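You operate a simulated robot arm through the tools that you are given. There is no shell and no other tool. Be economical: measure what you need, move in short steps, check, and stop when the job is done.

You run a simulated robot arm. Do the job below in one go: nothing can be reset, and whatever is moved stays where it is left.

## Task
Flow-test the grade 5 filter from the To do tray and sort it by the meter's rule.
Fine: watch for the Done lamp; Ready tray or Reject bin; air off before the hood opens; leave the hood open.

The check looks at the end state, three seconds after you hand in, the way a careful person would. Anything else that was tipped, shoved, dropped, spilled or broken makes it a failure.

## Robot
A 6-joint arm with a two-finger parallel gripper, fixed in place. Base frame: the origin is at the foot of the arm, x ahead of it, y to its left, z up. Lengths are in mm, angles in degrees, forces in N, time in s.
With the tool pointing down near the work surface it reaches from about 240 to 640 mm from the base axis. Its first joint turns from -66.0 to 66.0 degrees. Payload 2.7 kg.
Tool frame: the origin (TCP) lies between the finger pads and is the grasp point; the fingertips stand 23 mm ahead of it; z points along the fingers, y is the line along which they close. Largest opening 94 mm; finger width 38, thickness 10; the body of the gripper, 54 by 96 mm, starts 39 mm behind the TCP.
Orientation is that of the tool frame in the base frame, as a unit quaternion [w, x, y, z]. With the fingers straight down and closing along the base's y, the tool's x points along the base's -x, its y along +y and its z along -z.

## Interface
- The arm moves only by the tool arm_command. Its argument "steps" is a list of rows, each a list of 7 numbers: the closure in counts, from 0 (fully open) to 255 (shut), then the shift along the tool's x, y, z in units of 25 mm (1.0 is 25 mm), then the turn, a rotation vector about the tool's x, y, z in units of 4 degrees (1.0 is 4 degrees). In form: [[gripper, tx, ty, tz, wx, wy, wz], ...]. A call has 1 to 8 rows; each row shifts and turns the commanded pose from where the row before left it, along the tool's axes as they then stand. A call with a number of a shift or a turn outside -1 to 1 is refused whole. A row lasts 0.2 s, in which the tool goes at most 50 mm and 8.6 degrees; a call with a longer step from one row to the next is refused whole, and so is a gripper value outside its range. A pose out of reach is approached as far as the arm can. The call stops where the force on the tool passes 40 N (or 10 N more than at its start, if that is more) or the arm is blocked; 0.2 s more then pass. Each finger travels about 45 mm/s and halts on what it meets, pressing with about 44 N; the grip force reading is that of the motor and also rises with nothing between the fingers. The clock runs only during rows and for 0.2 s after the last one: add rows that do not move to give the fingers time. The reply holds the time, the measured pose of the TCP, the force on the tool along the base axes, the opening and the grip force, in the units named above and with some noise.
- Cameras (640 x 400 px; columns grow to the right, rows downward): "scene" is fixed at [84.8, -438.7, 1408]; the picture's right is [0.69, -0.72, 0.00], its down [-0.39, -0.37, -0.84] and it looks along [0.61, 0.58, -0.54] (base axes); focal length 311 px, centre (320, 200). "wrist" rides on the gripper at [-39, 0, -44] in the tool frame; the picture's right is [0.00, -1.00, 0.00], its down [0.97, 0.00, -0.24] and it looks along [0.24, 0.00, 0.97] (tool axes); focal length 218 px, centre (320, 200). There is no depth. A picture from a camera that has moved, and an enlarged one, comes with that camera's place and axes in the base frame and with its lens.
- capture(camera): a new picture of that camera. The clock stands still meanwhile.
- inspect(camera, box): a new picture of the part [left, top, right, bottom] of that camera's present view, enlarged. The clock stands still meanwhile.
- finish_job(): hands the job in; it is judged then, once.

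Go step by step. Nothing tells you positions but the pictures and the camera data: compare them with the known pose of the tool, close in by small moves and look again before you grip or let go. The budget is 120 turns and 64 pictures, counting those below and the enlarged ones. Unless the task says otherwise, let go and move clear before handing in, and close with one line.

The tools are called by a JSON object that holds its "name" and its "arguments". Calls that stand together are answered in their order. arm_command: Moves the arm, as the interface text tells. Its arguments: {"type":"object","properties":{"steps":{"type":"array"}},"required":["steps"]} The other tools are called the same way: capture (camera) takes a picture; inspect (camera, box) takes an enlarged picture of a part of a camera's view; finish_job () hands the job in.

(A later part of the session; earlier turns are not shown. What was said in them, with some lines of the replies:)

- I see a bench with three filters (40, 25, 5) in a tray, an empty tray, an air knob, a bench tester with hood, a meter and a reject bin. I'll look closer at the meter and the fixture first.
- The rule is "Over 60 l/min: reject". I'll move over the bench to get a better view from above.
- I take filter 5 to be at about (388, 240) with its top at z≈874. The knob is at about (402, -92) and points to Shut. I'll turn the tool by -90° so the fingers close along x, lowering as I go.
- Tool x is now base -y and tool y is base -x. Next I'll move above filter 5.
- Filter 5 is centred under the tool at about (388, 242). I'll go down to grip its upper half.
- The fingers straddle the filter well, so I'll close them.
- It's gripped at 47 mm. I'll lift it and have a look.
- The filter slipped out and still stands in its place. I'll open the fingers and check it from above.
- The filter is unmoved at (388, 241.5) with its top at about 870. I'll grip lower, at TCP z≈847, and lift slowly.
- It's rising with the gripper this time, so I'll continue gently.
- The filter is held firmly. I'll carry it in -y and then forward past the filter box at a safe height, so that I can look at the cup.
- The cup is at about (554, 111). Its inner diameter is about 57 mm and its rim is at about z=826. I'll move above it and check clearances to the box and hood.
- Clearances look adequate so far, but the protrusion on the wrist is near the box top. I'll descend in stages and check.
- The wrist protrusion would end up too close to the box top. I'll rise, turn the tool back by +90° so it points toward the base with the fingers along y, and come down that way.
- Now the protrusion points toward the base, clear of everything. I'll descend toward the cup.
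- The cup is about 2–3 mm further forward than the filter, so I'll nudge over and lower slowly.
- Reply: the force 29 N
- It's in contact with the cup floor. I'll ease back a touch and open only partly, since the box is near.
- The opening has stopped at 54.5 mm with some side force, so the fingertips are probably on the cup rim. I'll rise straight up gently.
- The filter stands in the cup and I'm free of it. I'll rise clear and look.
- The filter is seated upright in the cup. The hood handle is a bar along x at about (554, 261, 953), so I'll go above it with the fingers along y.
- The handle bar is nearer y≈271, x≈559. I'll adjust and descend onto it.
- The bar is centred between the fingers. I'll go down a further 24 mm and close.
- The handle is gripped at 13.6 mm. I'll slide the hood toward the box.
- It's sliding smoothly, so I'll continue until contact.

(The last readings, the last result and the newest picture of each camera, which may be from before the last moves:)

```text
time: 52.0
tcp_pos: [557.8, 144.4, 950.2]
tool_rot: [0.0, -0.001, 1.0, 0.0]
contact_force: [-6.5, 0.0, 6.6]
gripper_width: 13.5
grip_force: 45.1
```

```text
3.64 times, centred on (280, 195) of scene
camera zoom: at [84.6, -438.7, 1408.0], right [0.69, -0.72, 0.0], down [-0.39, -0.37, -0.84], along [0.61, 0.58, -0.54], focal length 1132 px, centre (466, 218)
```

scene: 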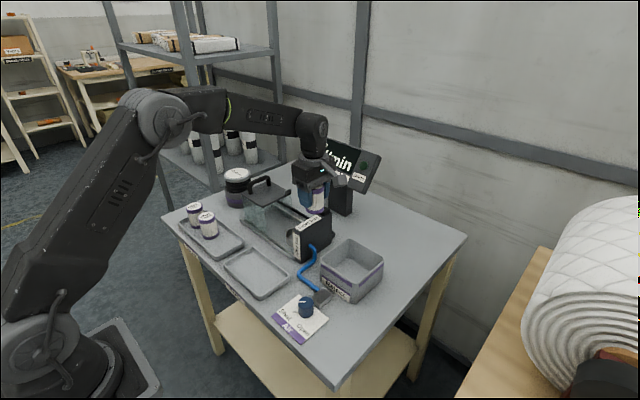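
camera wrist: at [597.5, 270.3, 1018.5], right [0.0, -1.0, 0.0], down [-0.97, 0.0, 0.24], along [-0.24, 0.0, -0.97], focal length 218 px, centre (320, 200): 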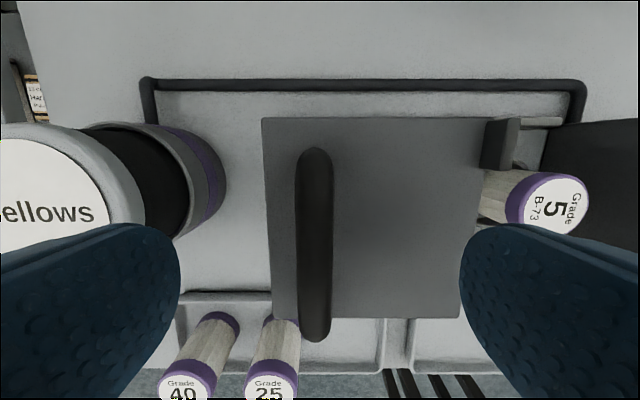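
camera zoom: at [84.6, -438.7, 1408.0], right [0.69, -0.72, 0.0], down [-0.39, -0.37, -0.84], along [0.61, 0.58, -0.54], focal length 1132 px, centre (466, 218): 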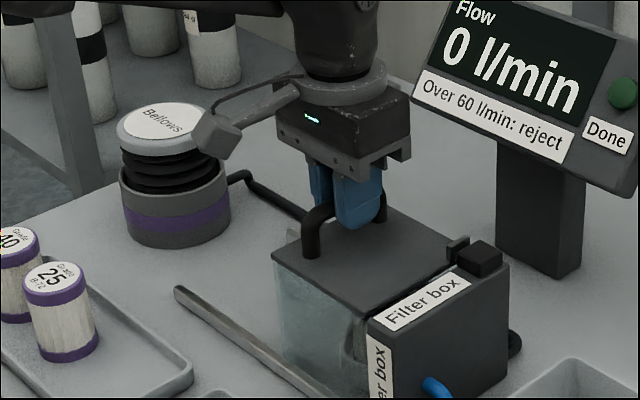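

Nearly shut. I'll use small steps until it seats.

{"name": "arm_command", "arguments": {"steps": [[255, 0, -0.1, 0, 0, 0, 0], [255, 0, -0.1, 0, 0, 0, 0], [255, 0, -0.1, 0, 0, 0, 0], [255, 0, -0.1, 0, 0, 0, 0], [255, 0, -0.1, 0, 0, 0, 0], [255, 0, -0.1, 0, 0, 0, 0], [255, 0, 0, 0, 0, 0, 0]]}}

{"name": "inspect", "arguments": {"camera": "scene", "box": [240, 170, 340, 250]}}

```text
time: 53.3
tcp_pos: [559.2, 139.5, 950.0]
tool_rot: [0.002, -0.001, 1.0, 0.007]
contact_force: [6.7, 5.6, -2.0]
gripper_width: 13.9
grip_force: 45.1
stopped in row 6: the force on the tool passed its limit (the readings are from after the stop); the commanded pose is now the measured one
```

```text
5.00 times, centred on (290, 210) of scene
camera zoom: at [85.0, -438.5, 1408.1], right [0.69, -0.72, 0.0], down [-0.39, -0.37, -0.84], along [0.61, 0.58, -0.54], focal length 1557 px, centre (470, 150)
```

zoom: 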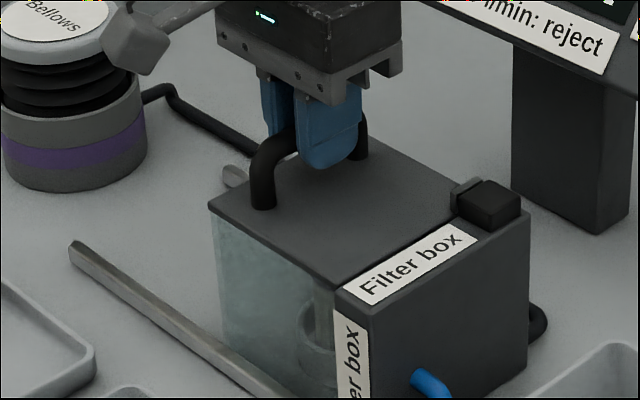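

The hood is shut against the box. I'll release the handle, rise, and move to above the knob.

{"name": "arm_command", "arguments": {"steps": [[0, 0, 0, 0, 0, 0, 0], [0, 0, 0, 0, 0, 0, 0], [0, 0, 0, 0, 0, 0, 0], [0, 0, 0, 0, 0, 0, 0], [0, 0, 0, -0.5, 0, 0, 0], [0, 0, 0, -0.9, 0, 0, 0], [0, 0, 0, -1, 0, 0, 0]]}}

{"name": "arm_command", "arguments": {"steps": [[0, 0.6, -0.9, 0, 0, 0, 0], [0, 0.63, -0.93, 0, 0, 0, 0], [0, 0.63, -0.93, 0, 0, 0, 0], [0, 0.63, -0.93, 0, 0, 0, 0], [0, 0.63, -0.93, 0, 0, 0, 0], [0, 0.63, -0.93, 0, 0, 0, 0], [0, 0.63, -0.93, 0, 0, 0, 0], [0, 0.63, -0.93, 0, 0, 0, 0]]}}

{"name": "arm_command", "arguments": {"steps": [[0, 0.63, -0.93, 0, 0, 0, 0], [0, 0.63, -0.92, 0, 0, 0, 0], [0, 0, 0, 0.4, 0, 0, 1], [0, 0, 0, 0.4, 0, 0, 1], [0, 0, 0, 0.4, 0, 0, 1], [0, 0, 0, 0.4, 0, 0, 1], [0, 0, 0, 0.4, 0, 0, 1], [0, 0, 0, 0.4, 0, 0, 1]]}}

{"name": "arm_command", "arguments": {"steps": [[0, 0, 0, 0.2, 0, 0, 1], [0, 0, 0, 0, 0, 0, 1], [0, 0, 0, 0, 0, 0, 1], [0, 0, 0, 0, 0, 0, 1], [0, 0, 0, 0, 0, 0, 1], [0, 0, 0, 0, 0, 0, 0.25], [0, 0, 0, 0, 0, 0, 0]]}}

{"name": "capture", "arguments": {"camera": "wrist"}}

```text
time: 54.9
tcp_pos: [558.0, 138.0, 1012.0]
tool_rot: [0.003, -0.002, 1.0, 0.005]
contact_force: [-0.5, -0.1, 0.3]
gripper_width: 94.0
grip_force: 0.0
```

```text
time: 56.7
tcp_pos: [430.5, -46.2, 1008.5]
tool_rot: [0.003, -0.002, 1.0, 0.006]
contact_force: [1.2, -1.0, -0.1]
gripper_width: 94.0
grip_force: 0.0
```

```text
time: 58.5
tcp_pos: [401.9, -93.0, 947.5]
tool_rot: [0.001, 0.207, 0.978, 0.006]
contact_force: [-0.1, 0.1, -0.1]
gripper_width: 94.2
grip_force: 0.1
```

```text
time: 60.1
tcp_pos: [400.7, -92.2, 942.8]
tool_rot: [0.0, 0.382, 0.924, 0.007]
contact_force: [0.2, -0.9, 0.6]
gripper_width: 94.1
grip_force: 0.1
```

```text
23 pictures are left
camera wrist: at [428.5, -121.1, 985.7], right [-0.71, -0.71, -0.01], down [-0.69, 0.68, 0.24], along [-0.17, 0.18, -0.97], focal length 218 px, centre (320, 200)
```

wrist: 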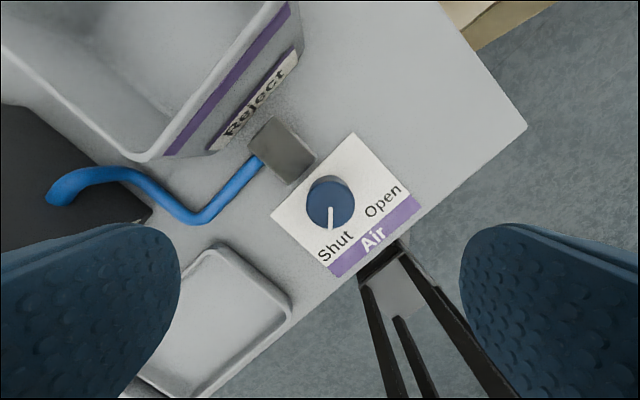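

The knob pointer is at Shut. I'll shift about 7 mm along the closing line and descend onto the knob.

{"name": "arm_command", "arguments": {"steps": [[0, 0, -0.29, 0.5, 0, 0, 0], [0, 0, 0, 0.8, 0, 0, 0], [0, 0, 0, 0.8, 0, 0, 0], [0, 0, 0, 0.8, 0, 0, 0], [0, 0, 0, 0.6, 0, 0, 0], [0, 0, 0, 0.4, 0, 0, 0], [0, 0, 0, 0.3, 0, 0, 0], [0, 0, 0, 0, 0, 0, 0]]}}

{"name": "capture", "arguments": {"camera": "wrist"}}

```text
time: 61.9
tcp_pos: [397.5, -96.2, 837.7]
tool_rot: [0.001, 0.381, 0.925, 0.007]
contact_force: [-0.3, 0.1, -0.1]
gripper_width: 93.8
grip_force: 0.1
```

```text
22 pictures are left
camera wrist: at [425.4, -125.4, 880.7], right [-0.71, -0.71, -0.01], down [-0.69, 0.68, 0.24], along [-0.16, 0.18, -0.97], focal length 218 px, centre (320, 200)
```

wrist: 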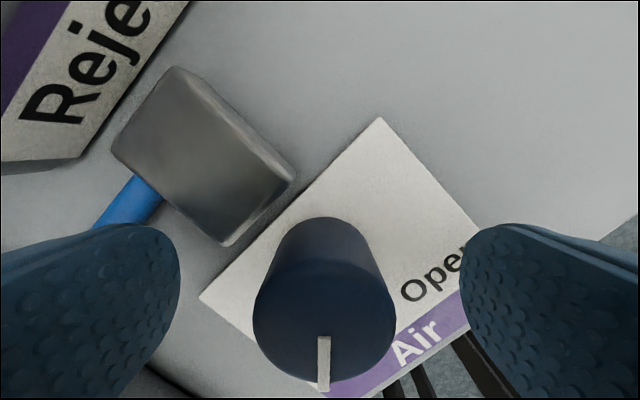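

The knob is centred between the fingers. I'll close, then turn about the vertical toward Open (-tool z).

{"name": "arm_command", "arguments": {"steps": [[255, 0, 0, 0, 0, 0, 0], [255, 0, 0, 0, 0, 0, 0], [255, 0, 0, 0, 0, 0, 0], [255, 0, 0, 0, 0, 0, 0], [255, 0, 0, 0, 0, 0, 0], [255, 0, 0, 0, 0, 0, 0]]}}

{"name": "arm_command", "arguments": {"steps": [[255, 0, 0, 0, 0, 0, -1], [255, 0, 0, 0, 0, 0, -1], [255, 0, 0, 0, 0, 0, -1], [255, 0, 0, 0, 0, 0, -1], [255, 0, 0, 0, 0, 0, -1]]}}

{"name": "capture", "arguments": {"camera": "wrist"}}

```text
time: 63.3
tcp_pos: [397.1, -98.5, 837.8]
tool_rot: [0.0, 0.382, 0.924, 0.006]
contact_force: [-8.5, -14.6, 3.7]
gripper_width: 34.8
grip_force: 44.7
```

```text
time: 64.5
tcp_pos: [397.6, -98.0, 837.5]
tool_rot: [0.002, 0.214, 0.977, 0.006]
contact_force: [-1.3, -15.2, 3.0]
gripper_width: 34.7
grip_force: 45.0
```

```text
21 pictures are left
camera wrist: at [432.7, -114.0, 880.9], right [-0.42, -0.91, -0.01], down [-0.88, 0.4, 0.24], along [-0.21, 0.11, -0.97], focal length 218 px, centre (320, 200)
```

wrist: 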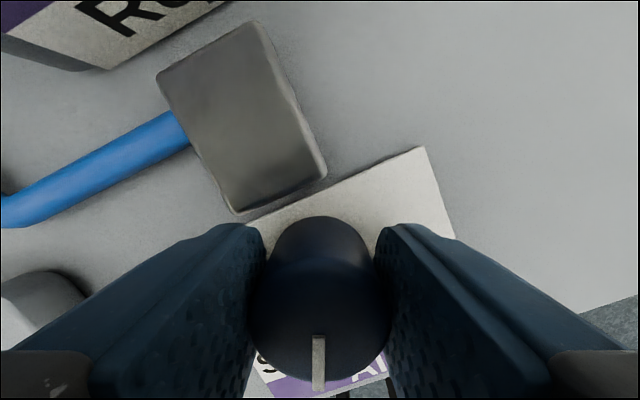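

The knob turns along with the gripper. I'll continue to the Open mark.

{"name": "arm_command", "arguments": {"steps": [[255, 0, 0, 0, 0, 0, -1], [255, 0, 0, 0, 0, 0, -1], [255, 0, 0, 0, 0, 0, -1], [255, 0, 0, 0, 0, 0, -1], [255, 0, 0, 0, 0, 0, -1], [255, 0, 0, 0, 0, 0, -1], [255, 0, 0, 0, 0, 0, -1], [255, 0, 0, 0, 0, 0, -1]]}}

{"name": "arm_command", "arguments": {"steps": [[255, 0, 0, 0, 0, 0, -1], [255, 0, 0, 0, 0, 0, -1], [255, 0, 0, 0, 0, 0, -1], [255, 0, 0, 0, 0, 0, -1], [255, 0, 0, 0, 0, 0, -1], [255, 0, 0, 0, 0, 0, -1], [255, 0, 0, 0, 0, 0, -1], [255, 0, 0, 0, 0, 0, -1]]}}

{"name": "arm_command", "arguments": {"steps": [[255, 0, 0, 0, 0, 0, -1], [255, 0, 0, 0, 0, 0, -0.5], [255, 0, 0, 0, 0, 0, 0]]}}

{"name": "capture", "arguments": {"camera": "scene"}}

{"name": "capture", "arguments": {"camera": "wrist"}}

```text
time: 66.3
tcp_pos: [398.6, -93.6, 838.3]
tool_rot: [0.004, -0.063, 0.998, 0.006]
contact_force: [14.0, 30.9, 4.2]
gripper_width: 35.0
grip_force: 45.0
```

```text
time: 67.7
tcp_pos: [398.6, -93.3, 837.6]
tool_rot: [0.004, -0.251, 0.968, 0.005]
contact_force: [-0.3, 6.1, 2.5]
gripper_width: 35.2
grip_force: 44.9
stopped in row 6: the force on the tool passed its limit (the readings are from after the stop); the commanded pose is now the measured one
```

```text
time: 68.5
tcp_pos: [398.0, -94.6, 837.2]
tool_rot: [0.004, -0.302, 0.953, 0.004]
contact_force: [-1.5, 20.8, 17.5]
gripper_width: 34.9
grip_force: 45.2
```

```text
20 pictures are left
```

scene: 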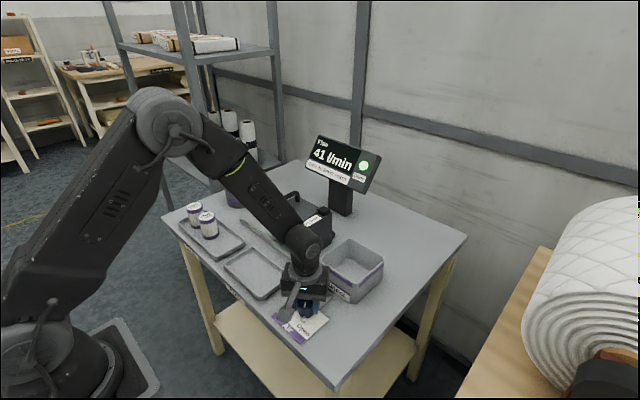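

```text
19 pictures are left
camera wrist: at [428.8, -72.4, 881.2], right [0.58, -0.82, -0.01], down [-0.8, -0.56, 0.23], along [-0.19, -0.13, -0.97], focal length 218 px, centre (320, 200)
```

wrist: 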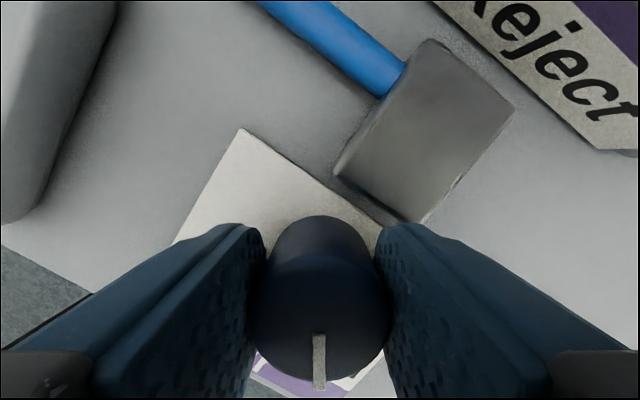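

The meter reads about 41 with the lamp apparently lit, and the knob has turned about 80°. I'll finish the turn and then read the meter enlarged.

{"name": "arm_command", "arguments": {"steps": [[255, 0, 0, 0, 0, 0, -0.5], [255, 0, 0, 0, 0, 0, -0.5], [255, 0, 0, 0, 0, 0, -0.5], [255, 0, 0, 0, 0, 0, -0.5], [255, 0, 0, 0, 0, 0, -0.5]]}}

{"name": "inspect", "arguments": {"camera": "scene", "box": [290, 125, 390, 195]}}

```text
time: 69.7
tcp_pos: [397.2, -93.5, 836.6]
tool_rot: [0.004, -0.383, 0.924, 0.006]
contact_force: [-4.9, 28.3, 9.7]
gripper_width: 34.8
grip_force: 45.0
```

```text
5.71 times, centred on (340, 160) of scene
camera zoom: at [84.6, -438.0, 1408.3], right [0.69, -0.72, 0.0], down [-0.39, -0.38, -0.84], along [0.61, 0.58, -0.54], focal length 1779 px, centre (206, 429)
```

zoom: 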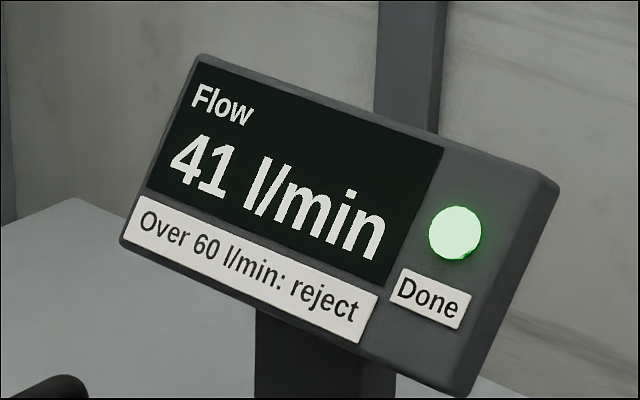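

Done is lit at a steady 41 l/min, which is not over 60, so the filter goes to the Ready tray. Now I'll turn the air back to Shut.

{"name": "arm_command", "arguments": {"steps": [[255, 0, 0, 0, 0, 0, 1], [255, 0, 0, 0, 0, 0, 1], [255, 0, 0, 0, 0, 0, 1], [255, 0, 0, 0, 0, 0, 1], [255, 0, 0, 0, 0, 0, 1], [255, 0, 0, 0, 0, 0, 1], [255, 0, 0, 0, 0, 0, 1], [255, 0, 0, 0, 0, 0, 1]]}}

{"name": "arm_command", "arguments": {"steps": [[255, 0, 0, 0, 0, 0, 1], [255, 0, 0, 0, 0, 0, 1], [255, 0, 0, 0, 0, 0, 1], [255, 0, 0, 0, 0, 0, 1], [255, 0, 0, 0, 0, 0, 1], [255, 0, 0, 0, 0, 0, 1], [255, 0, 0, 0, 0, 0, 1], [255, 0, 0, 0, 0, 0, 1]]}}

{"name": "arm_command", "arguments": {"steps": [[255, 0, 0, 0, 0, 0, 1], [255, 0, 0, 0, 0, 0, 1], [255, 0, 0, 0, 0, 0, 1], [255, 0, 0, 0, 0, 0, 1], [255, 0, 0, 0, 0, 0, 0.7], [255, 0, 0, 0, 0, 0, 0.7], [255, 0, 0, 0, 0, 0, 0.5]]}}

{"name": "capture", "arguments": {"camera": "scene"}}

```text
time: 71.5
tcp_pos: [398.6, -94.1, 837.6]
tool_rot: [0.003, -0.112, 0.994, 0.005]
contact_force: [1.0, 12.5, 6.9]
gripper_width: 35.2
grip_force: 44.5
```

```text
time: 73.2
tcp_pos: [397.9, -96.8, 838.6]
tool_rot: [0.001, 0.167, 0.986, 0.006]
contact_force: [-0.8, -29.2, -5.1]
gripper_width: 35.1
grip_force: 45.6
```

```text
time: 74.8
tcp_pos: [396.5, -96.6, 838.7]
tool_rot: [0.0, 0.364, 0.931, 0.006]
contact_force: [-6.8, -35.5, 6.5]
gripper_width: 35.1
grip_force: 44.9
```

```text
17 pictures are left
```

scene: 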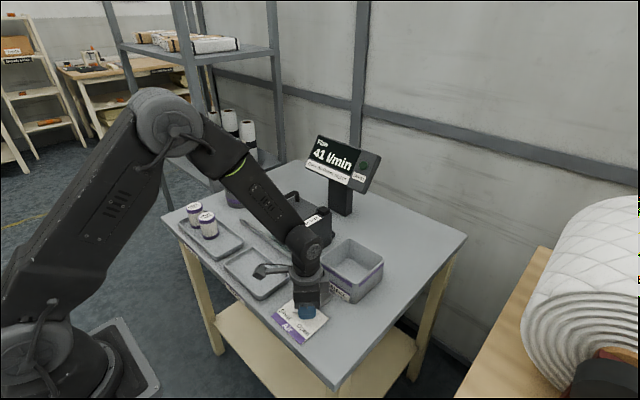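

The lamp is off. I'll turn slightly further against the stop, then check the pointer and the reading.

{"name": "arm_command", "arguments": {"steps": [[255, 0, 0, 0, 0, 0, 0.5], [255, 0, 0, 0, 0, 0, 0.5], [255, 0, 0, 0, 0, 0, 0], [255, 0, 0, 0, 0, 0, 0]]}}

{"name": "inspect", "arguments": {"camera": "scene", "box": [290, 125, 390, 195]}}

{"name": "capture", "arguments": {"camera": "wrist"}}

```text
time: 75.8
tcp_pos: [396.3, -97.5, 838.0]
tool_rot: [-0.001, 0.396, 0.918, 0.006]
contact_force: [-13.1, -34.0, 9.7]
gripper_width: 34.7
grip_force: 45.1
```

```text
5.71 times, centred on (340, 160) of scene
camera zoom: at [84.4, -439.4, 1407.8], right [0.69, -0.72, 0.0], down [-0.39, -0.37, -0.84], along [0.61, 0.58, -0.54], focal length 1779 px, centre (206, 429)
```

zoom: 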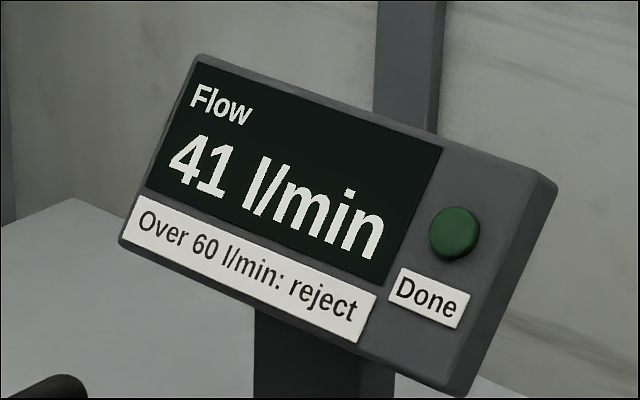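

```text
15 pictures are left
camera wrist: at [423.0, -126.3, 880.4], right [-0.73, -0.69, -0.01], down [-0.67, 0.7, 0.25], along [-0.16, 0.19, -0.97], focal length 218 px, centre (320, 200)
```

wrist: 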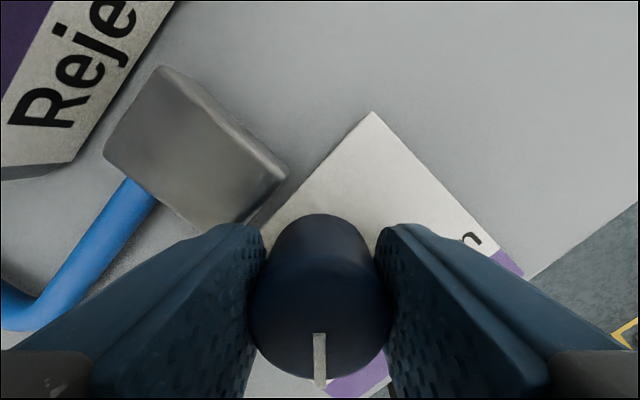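

The pointer is at Shut and the lamp is off, with the reading held at 41. I'll release, rise, and turn back.

{"name": "arm_command", "arguments": {"steps": [[0, 0, 0, 0, 0, 0, 0], [0, 0, 0, 0, 0, 0, 0], [0, 0, 0, 0, 0, 0, 0], [0, 0, 0, 0, 0, 0, 0], [0, 0, 0, -0.5, 0, 0, 0], [0, 0, 0, -1, 0, 0, 0], [0, 0, 0, -1, 0, 0, 0], [0, 0, 0, -1, 0, 0, 0]]}}

{"name": "arm_command", "arguments": {"steps": [[0, 0, 0, -1, 0, 0, -1], [0, 0, 0, -1, 0, 0, -1], [0, 0, 0, -1, 0, 0, -1], [0, 0, 0, -0.6, 0, 0, -1], [0, 0, 0, 0, 0, 0, -1], [0, 0, 0, 0, 0, 0, -1], [0, 0, 0, 0, 0, 0, -1], [0, 0, 0, 0, 0, 0, -1]]}}

{"name": "arm_command", "arguments": {"steps": [[0, 0, 0, 0, 0, 0, -1], [0, 0, 0, 0, 0, 0, -1], [0, 0, 0, 0, 0, 0, -1], [0, 0, 0, 0, 0, 0, -0.65], [0, 0, 0, 0, 0, 0, 0]]}}

{"name": "inspect", "arguments": {"camera": "scene", "box": [230, 170, 390, 350]}}

```text
time: 77.7
tcp_pos: [396.2, -96.3, 924.9]
tool_rot: [0.0, 0.395, 0.919, 0.007]
contact_force: [0.4, 0.8, -1.0]
gripper_width: 94.3
grip_force: 0.1
```

```text
time: 79.5
tcp_pos: [397.3, -97.3, 1014.1]
tool_rot: [0.002, 0.126, 0.992, 0.007]
contact_force: [0.5, 0.0, -1.2]
gripper_width: 94.1
grip_force: 0.1
```

```text
time: 80.7
tcp_pos: [396.7, -97.2, 1014.1]
tool_rot: [0.002, -0.001, 1.0, 0.006]
contact_force: [0.6, -0.1, 0.2]
gripper_width: 94.1
grip_force: 0.1
```

```text
2.22 times, centred on (310, 260) of scene
camera zoom: at [84.8, -438.7, 1408.0], right [0.69, -0.72, 0.0], down [-0.39, -0.37, -0.84], along [0.61, 0.58, -0.54], focal length 692 px, centre (342, 67)
```

zoom: 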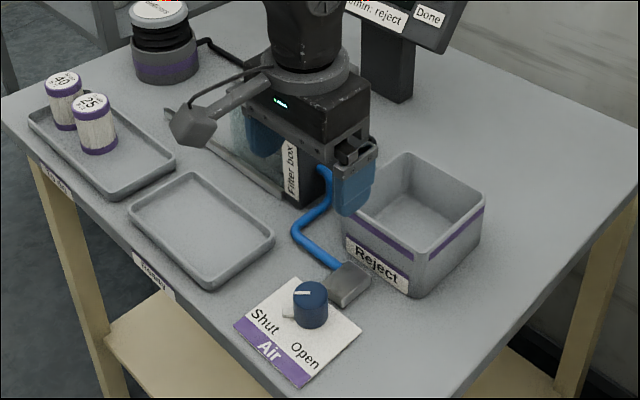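

The knob is back at Shut. I'll return to above the hood handle at about (559, 139).

{"name": "arm_command", "arguments": {"steps": [[0, -0.65, 0.94, 0, 0.17, 0, 0], [0, -0.65, 0.94, 0, 0, 0, 0], [0, -0.65, 0.94, 0, 0, 0, 0], [0, -0.65, 0.94, 0, 0, 0, 0], [0, -0.65, 0.94, 0, 0, 0, 0], [0, -0.65, 0.94, 0, 0, 0, 0], [0, -0.65, 0.94, 0, 0, 0, 0], [0, -0.65, 0.94, 0, 0, 0, 0]]}}

{"name": "arm_command", "arguments": {"steps": [[0, -0.65, 0.95, 0, 0, 0, 0], [0, -0.65, 0.95, 0, 0, 0, 0], [0, 0, 0, 0.6, 0, 0, 0], [0, 0, 0, 0.6, 0, 0, 0], [0, 0, 0, 0.4, 0, 0, 0], [0, 0, 0, 0, 0, 0, 0]]}}

{"name": "capture", "arguments": {"camera": "wrist"}}

```text
time: 82.5
tcp_pos: [526.9, 91.5, 1015.1]
tool_rot: [0.003, 0.0, 1.0, 0.001]
contact_force: [0.2, -0.2, 0.8]
gripper_width: 93.9
grip_force: 0.0
```

```text
time: 83.8
tcp_pos: [558.5, 139.7, 974.3]
tool_rot: [0.002, 0.0, 1.0, 0.0]
contact_force: [0.2, 0.6, -0.1]
gripper_width: 94.1
grip_force: 0.0
```

```text
13 pictures are left
camera wrist: at [596.8, 139.3, 1019.2], right [0.0, -1.0, 0.0], down [-0.97, 0.0, 0.24], along [-0.24, 0.0, -0.97], focal length 218 px, centre (320, 200)
```

wrist: 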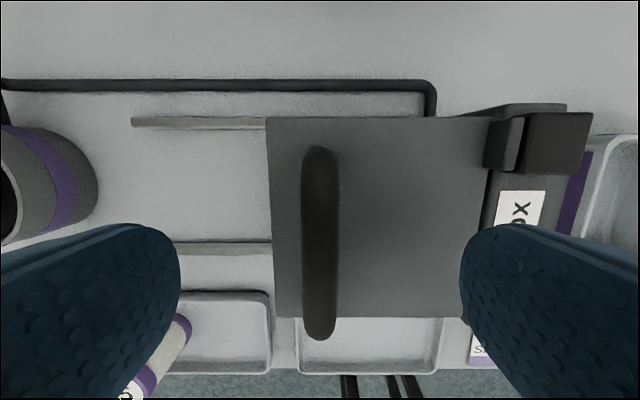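

The handle is centred between the fingers. I'll descend and close on it.

{"name": "arm_command", "arguments": {"steps": [[0, 0, 0, 0.4, 0, 0, 0], [0, 0, 0, 0.4, 0, 0, 0], [0, 0, 0, 0.16, 0, 0, 0], [0, 0, 0, 0, 0, 0, 0]]}}

{"name": "arm_command", "arguments": {"steps": [[255, 0, 0, 0, 0, 0, 0], [255, 0, 0, 0, 0, 0, 0], [255, 0, 0, 0, 0, 0, 0], [255, 0, 0, 0, 0, 0, 0], [255, 0, 0, 0, 0, 0, 0], [255, 0, 0, 0, 0, 0, 0], [255, 0, 0, 0, 0, 0, 0]]}}

{"name": "arm_command", "arguments": {"steps": [[255, 0, 0.2, 0, 0, 0, 0], [255, 0, 0.4, 0, 0, 0, 0], [255, 0, 0.5, 0, 0, 0, 0], [255, 0, 0.5, 0, 0, 0, 0], [255, 0, 0.5, 0, 0, 0, 0], [255, 0, 0.5, 0, 0, 0, 0], [255, 0, 0.5, 0, 0, 0, 0], [255, 0, 0.5, 0, 0, 0, 0]]}}

```text
time: 84.8
tcp_pos: [559.7, 139.0, 951.3]
tool_rot: [0.003, 0.0, 1.0, 0.0]
contact_force: [-0.7, 0.0, 0.2]
gripper_width: 94.1
grip_force: 0.1
```

```text
time: 86.5
tcp_pos: [558.3, 139.6, 952.5]
tool_rot: [0.003, -0.001, 1.0, 0.0]
contact_force: [0.0, 4.1, -0.8]
gripper_width: 13.5
grip_force: 45.3
```

```text
time: 88.2
tcp_pos: [559.5, 229.1, 951.5]
tool_rot: [0.003, -0.001, 1.0, 0.001]
contact_force: [-18.4, -0.5, 8.8]
gripper_width: 13.5
grip_force: 44.8
```

The hood is sliding open. I'll bring it back to its starting place at y≈270.

{"name": "arm_command", "arguments": {"steps": [[255, 0, 0.5, 0, 0, 0, 0], [255, 0, 0.5, 0, 0, 0, 0], [255, 0, 0.4, 0, 0, 0, 0], [255, 0, 0.2, 0, 0, 0, 0], [255, 0, 0.06, 0, 0, 0, 0], [255, 0, 0, 0, 0, 0, 0]]}}

{"name": "arm_command", "arguments": {"steps": [[0, 0, 0, 0, 0, 0, 0], [0, 0, 0, 0, 0, 0, 0], [0, 0, 0, 0, 0, 0, 0], [0, 0, 0, 0, 0, 0, 0], [0, 0, 0, 0, 0, 0, 0], [0, 0, 0, -0.5, 0, 0, 0], [0, 0, 0, -1, 0, 0, 0], [0, 0, 0, -1, 0, 0, 0]]}}

{"name": "inspect", "arguments": {"camera": "scene", "box": [210, 150, 350, 260]}}

```text
time: 89.7
tcp_pos: [559.2, 269.8, 951.3]
tool_rot: [0.003, 0.0, 1.0, 0.001]
contact_force: [-0.8, -1.6, 10.5]
gripper_width: 13.5
grip_force: 45.1
```

```text
time: 91.5
tcp_pos: [559.0, 269.3, 1014.4]
tool_rot: [0.003, 0.0, 1.0, 0.001]
contact_force: [-1.6, -0.3, 0.7]
gripper_width: 94.2
grip_force: 0.1
```

```text
3.64 times, centred on (280, 205) of scene
camera zoom: at [84.8, -438.7, 1408.0], right [0.69, -0.72, 0.0], down [-0.39, -0.37, -0.84], along [0.61, 0.58, -0.54], focal length 1132 px, centre (466, 182)
```

zoom: 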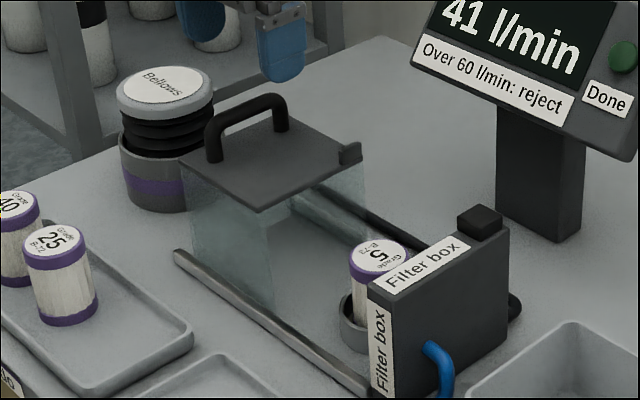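

The hood is open and the filter is upright in the cup. I'll go back above it with the fingers partly closed.

{"name": "arm_command", "arguments": {"steps": [[0, 0, -0.7, 0, 0, 0, 0], [0, 0, -0.95, 0, 0, 0, 0], [85, 0, -0.95, 0, 0, 0, 0], [85, 0, -0.95, 0, 0, 0, 0], [85, 0, -0.95, 0, 0, 0, 0], [85, 0, -0.95, 0, 0, 0, 0], [85, 0.08, -0.92, 0, 0, 0, 0], [85, 0, 0, 0, 0, 0, 0]]}}

{"name": "arm_command", "arguments": {"steps": [[85, 0, 0, 0.6, 0, 0, 0], [85, 0, 0, 1, 0, 0, 0], [85, 0, 0, 1, 0, 0, 0], [85, 0, 0, 0.8, 0, 0, 0], [85, 0, 0, 0, 0, 0, 0]]}}

{"name": "capture", "arguments": {"camera": "wrist"}}

```text
time: 93.2
tcp_pos: [558.7, 109.3, 1013.7]
tool_rot: [0.002, 0.001, 1.0, 0.0]
contact_force: [0.6, -0.9, 0.1]
gripper_width: 62.9
grip_force: 0.1
```

```text
time: 94.5
tcp_pos: [556.7, 110.4, 928.7]
tool_rot: [0.002, 0.0, 1.0, 0.0]
contact_force: [-0.5, 0.5, 1.0]
gripper_width: 62.7
grip_force: 0.0
```

```text
11 pictures are left
camera wrist: at [595.6, 109.6, 972.0], right [0.0, -1.0, 0.0], down [-0.97, 0.0, 0.24], along [-0.24, 0.0, -0.97], focal length 218 px, centre (320, 200)
```

wrist: 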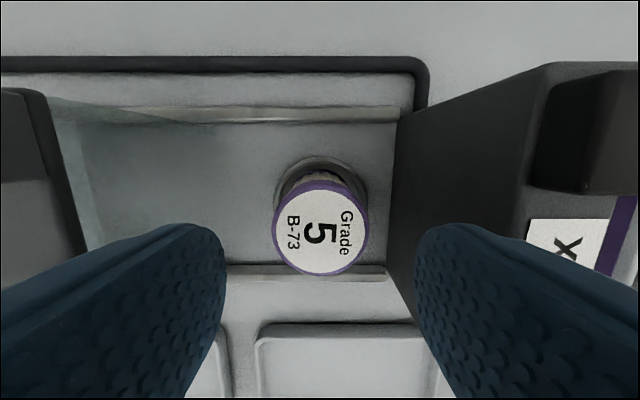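

It's aligned: the filter is at about (557, 109). I'll descend to z≈853 and grip.

{"name": "arm_command", "arguments": {"steps": [[85, 0, -0.03, 0.6, 0, 0, 0], [85, 0, 0, 0.8, 0, 0, 0], [85, 0, 0, 0.8, 0, 0, 0], [85, 0, 0, 0.5, 0, 0, 0], [85, 0, 0, 0.3, 0, 0, 0], [85, 0, 0, 0, 0, 0, 0]]}}

{"name": "arm_command", "arguments": {"steps": [[255, 0, 0, 0, 0, 0, 0], [255, 0, 0, 0, 0, 0, 0], [255, 0, 0, 0, 0, 0, 0], [255, 0, 0, 0, 0, 0, 0]]}}

{"name": "arm_command", "arguments": {"steps": [[255, 0, 0, -0.1, 0, 0, 0], [255, 0, 0, -0.1, 0, 0, 0], [255, 0, 0, -0.2, 0, 0, 0], [255, 0, 0, -0.2, 0, 0, 0], [255, 0, 0, -0.3, 0, 0, 0], [255, 0, 0, -0.3, 0, 0, 0]]}}

{"name": "capture", "arguments": {"camera": "wrist"}}

```text
time: 95.8
tcp_pos: [557.3, 111.1, 854.2]
tool_rot: [0.003, 0.0, 1.0, 0.0]
contact_force: [0.2, -0.3, -0.4]
gripper_width: 62.5
grip_force: 0.1
```

```text
time: 96.8
tcp_pos: [557.0, 110.9, 854.0]
tool_rot: [0.003, 0.0, 1.0, 0.0]
contact_force: [0.1, 0.4, -0.3]
gripper_width: 46.9
grip_force: 44.2
```

```text
time: 98.2
tcp_pos: [557.1, 111.2, 884.3]
tool_rot: [0.002, 0.0, 1.0, 0.0]
contact_force: [0.2, 0.7, 0.0]
gripper_width: 46.9
grip_force: 44.5
```

```text
10 pictures are left
camera wrist: at [595.4, 110.8, 928.1], right [0.0, -1.0, 0.0], down [-0.97, 0.0, 0.24], along [-0.24, 0.0, -0.97], focal length 218 px, centre (320, 200)
```

wrist: 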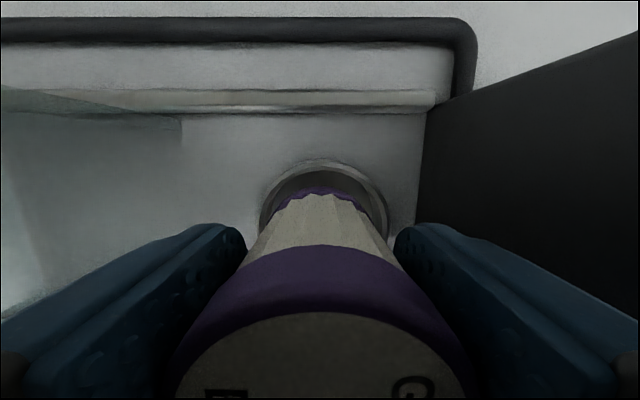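

It's held. I'll rise further and carry it to above the Ready tray at about (390, 82).

{"name": "arm_command", "arguments": {"steps": [[255, 0, 0, -0.3, 0, 0, 0], [255, 0, 0, -0.5, 0, 0, 0], [255, 0, 0, -0.6, 0, 0, 0], [255, 0, 0, -0.6, 0, 0, 0], [255, 0, 0, -0.4, 0, 0, 0], [255, 0.3, 0, -0.2, 0, 0, 0], [255, 0.5, 0, 0, 0, 0, 0], [255, 0.7, 0, 0, 0, 0, 0]]}}

{"name": "arm_command", "arguments": {"steps": [[255, 0.8, 0, 0, 0, 0, 0], [255, 0.8, 0, 0, 0, 0, 0], [255, 0.8, -0.2, 0, 0, 0, 0], [255, 0.8, -0.3, 0, 0, 0, 0], [255, 0.8, -0.3, 0, 0, 0, 0], [255, 0.7, -0.2, 0, 0, 0, 0], [255, 0.48, -0.16, 0, 0, 0, 0], [255, 0, 0, 0, 0, 0, 0]]}}

{"name": "capture", "arguments": {"camera": "wrist"}}

{"name": "inspect", "arguments": {"camera": "scene", "box": [170, 170, 350, 310]}}

```text
time: 100.0
tcp_pos: [518.9, 110.1, 948.4]
tool_rot: [0.002, 0.0, 1.0, 0.0]
contact_force: [0.4, 0.5, -1.2]
gripper_width: 46.8
grip_force: 44.2
```

```text
time: 101.8
tcp_pos: [390.9, 82.9, 948.5]
tool_rot: [0.003, 0.001, 1.0, 0.0]
contact_force: [-0.2, -0.5, 0.1]
gripper_width: 46.8
grip_force: 44.5
```

```text
9 pictures are left
camera wrist: at [428.9, 81.7, 992.5], right [0.0, -1.0, 0.0], down [-0.97, 0.0, 0.24], along [-0.24, 0.0, -0.97], focal length 218 px, centre (320, 200)
```

wrist: 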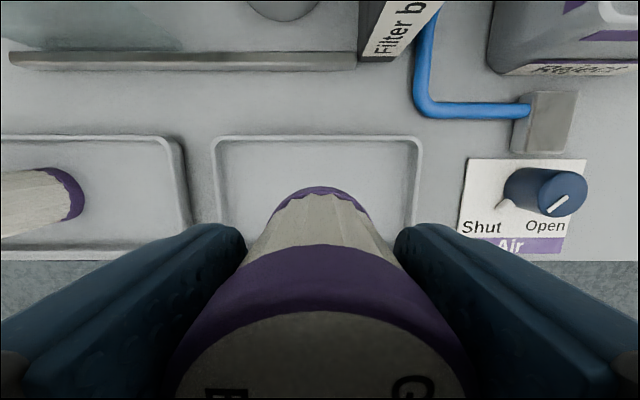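

```text
2.86 times, centred on (260, 240) of scene
camera zoom: at [84.8, -438.7, 1408.0], right [0.69, -0.72, 0.0], down [-0.39, -0.37, -0.84], along [0.61, 0.58, -0.54], focal length 890 px, centre (491, 86)
```

zoom: 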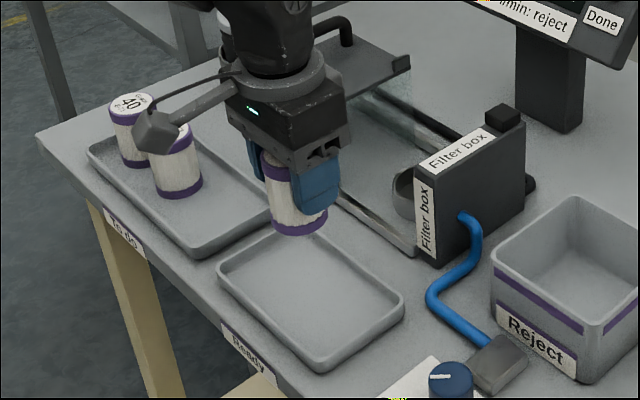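

The filter is over the middle of the Ready tray. I'll lower it quickly first, then slowly.

{"name": "arm_command", "arguments": {"steps": [[255, 0, 0, 0.4, 0, 0, 0], [255, 0, 0, 0.7, 0, 0, 0], [255, 0, 0, 0.8, 0, 0, 0], [255, 0, 0, 0.8, 0, 0, 0], [255, 0, 0, 0.5, 0, 0, 0], [255, 0, 0, 0.3, 0, 0, 0], [255, 0, 0, 0.1, 0, 0, 0], [255, 0, 0, 0, 0, 0, 0]]}}

{"name": "arm_command", "arguments": {"steps": [[255, 0, 0, 0.06, 0, 0, 0], [255, 0, 0, 0.06, 0, 0, 0], [255, 0, 0, 0.06, 0, 0, 0], [255, 0, 0, 0, 0, 0, 0]]}}

```text
time: 103.7
tcp_pos: [391.0, 81.5, 859.7]
tool_rot: [0.003, 0.0, 1.0, 0.0]
contact_force: [-0.9, 0.2, -0.7]
gripper_width: 47.1
grip_force: 44.2
```

```text
time: 104.7
tcp_pos: [389.8, 81.1, 853.2]
tool_rot: [0.003, 0.001, 1.0, 0.0]
contact_force: [-0.5, -0.3, -0.1]
gripper_width: 46.8
grip_force: 44.7
```

{"name": "arm_command", "arguments": {"steps": [[255, 0, 0, 0.05, 0, 0, 0], [255, 0, 0, 0.05, 0, 0, 0], [255, 0, 0, 0, 0, 0, 0]]}}

```text
time: 105.5
tcp_pos: [390.8, 81.3, 852.3]
tool_rot: [0.004, 0.0, 1.0, 0.001]
contact_force: [-4.6, -2.9, 19.5]
gripper_width: 46.8
grip_force: 44.1
```

It's in contact with the tray floor. I'll release and rise.

{"name": "arm_command", "arguments": {"steps": [[255, 0, 0, -0.04, 0, 0, 0], [60, 0, 0, 0, 0, 0, 0], [60, 0, 0, 0, 0, 0, 0], [60, 0, 0, 0, 0, 0, 0], [60, 0, 0, -0.4, 0, 0, 0], [60, 0, 0, -1, 0, 0, 0], [60, 0, 0, -1, 0, 0, 0], [60, 0, 0, -1, 0, 0, 0]]}}

{"name": "arm_command", "arguments": {"steps": [[0, 0, 0, -1, 0, 0, 0], [0, 0, 0, -1, 0, 0, 0], [0, 0, 0, -1, 0, 0, 0], [0, 0, 0, -1, 0, 0, 0], [0, 0, 0, -1, 0, 0, 0], [0, 0.5, 0, -1, 0, 0, 0], [0, 1, 0, 0, 0, 0, 0]]}}

{"name": "capture", "arguments": {"camera": "scene"}}

{"name": "capture", "arguments": {"camera": "wrist"}}

```text
time: 107.2
tcp_pos: [389.8, 80.8, 937.4]
tool_rot: [0.001, 0.0, 1.0, 0.0]
contact_force: [-1.2, 0.2, 0.4]
gripper_width: 72.0
grip_force: 0.1
```

```text
time: 108.8
tcp_pos: [351.7, 81.3, 1086.8]
tool_rot: [0.002, 0.0, 1.0, -0.001]
contact_force: [0.5, -0.1, 0.2]
gripper_width: 94.3
grip_force: 0.0
```

```text
7 pictures are left
```

scene: 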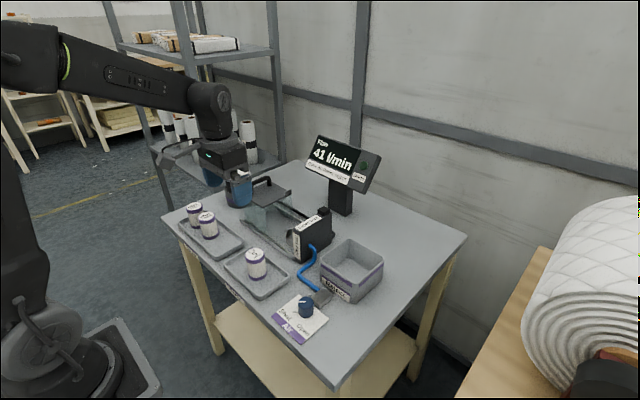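

```text
6 pictures are left
camera wrist: at [390.1, 80.9, 1131.8], right [0.0, -1.0, 0.0], down [-0.97, 0.0, 0.24], along [-0.24, 0.0, -0.97], focal length 218 px, centre (320, 200)
```

wrist: 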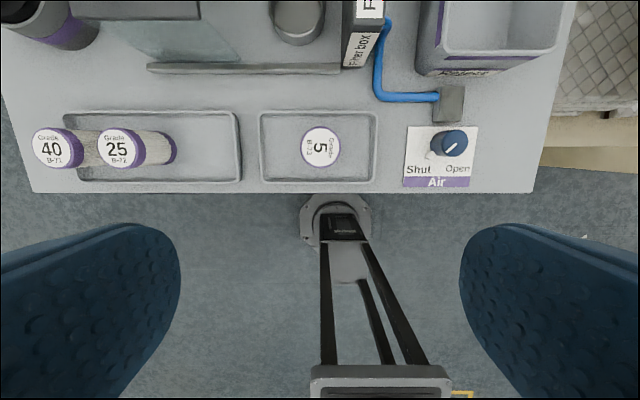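

Filter 5 stands in the Ready tray. The hood is open, the air is shut, and everything else is where it was, so I'm handing in.

{"name": "finish_job", "arguments": {}}

```text
The job is handed in.
```

The grade 5 filter tested at 41 l/min with the Done lamp lit, which is not over the 60 l/min limit, so it's in the Ready tray; I shut the air before opening the hood and left the hood open. On the first pick-up the filter slipped from the grip but stayed upright in the To do tray.
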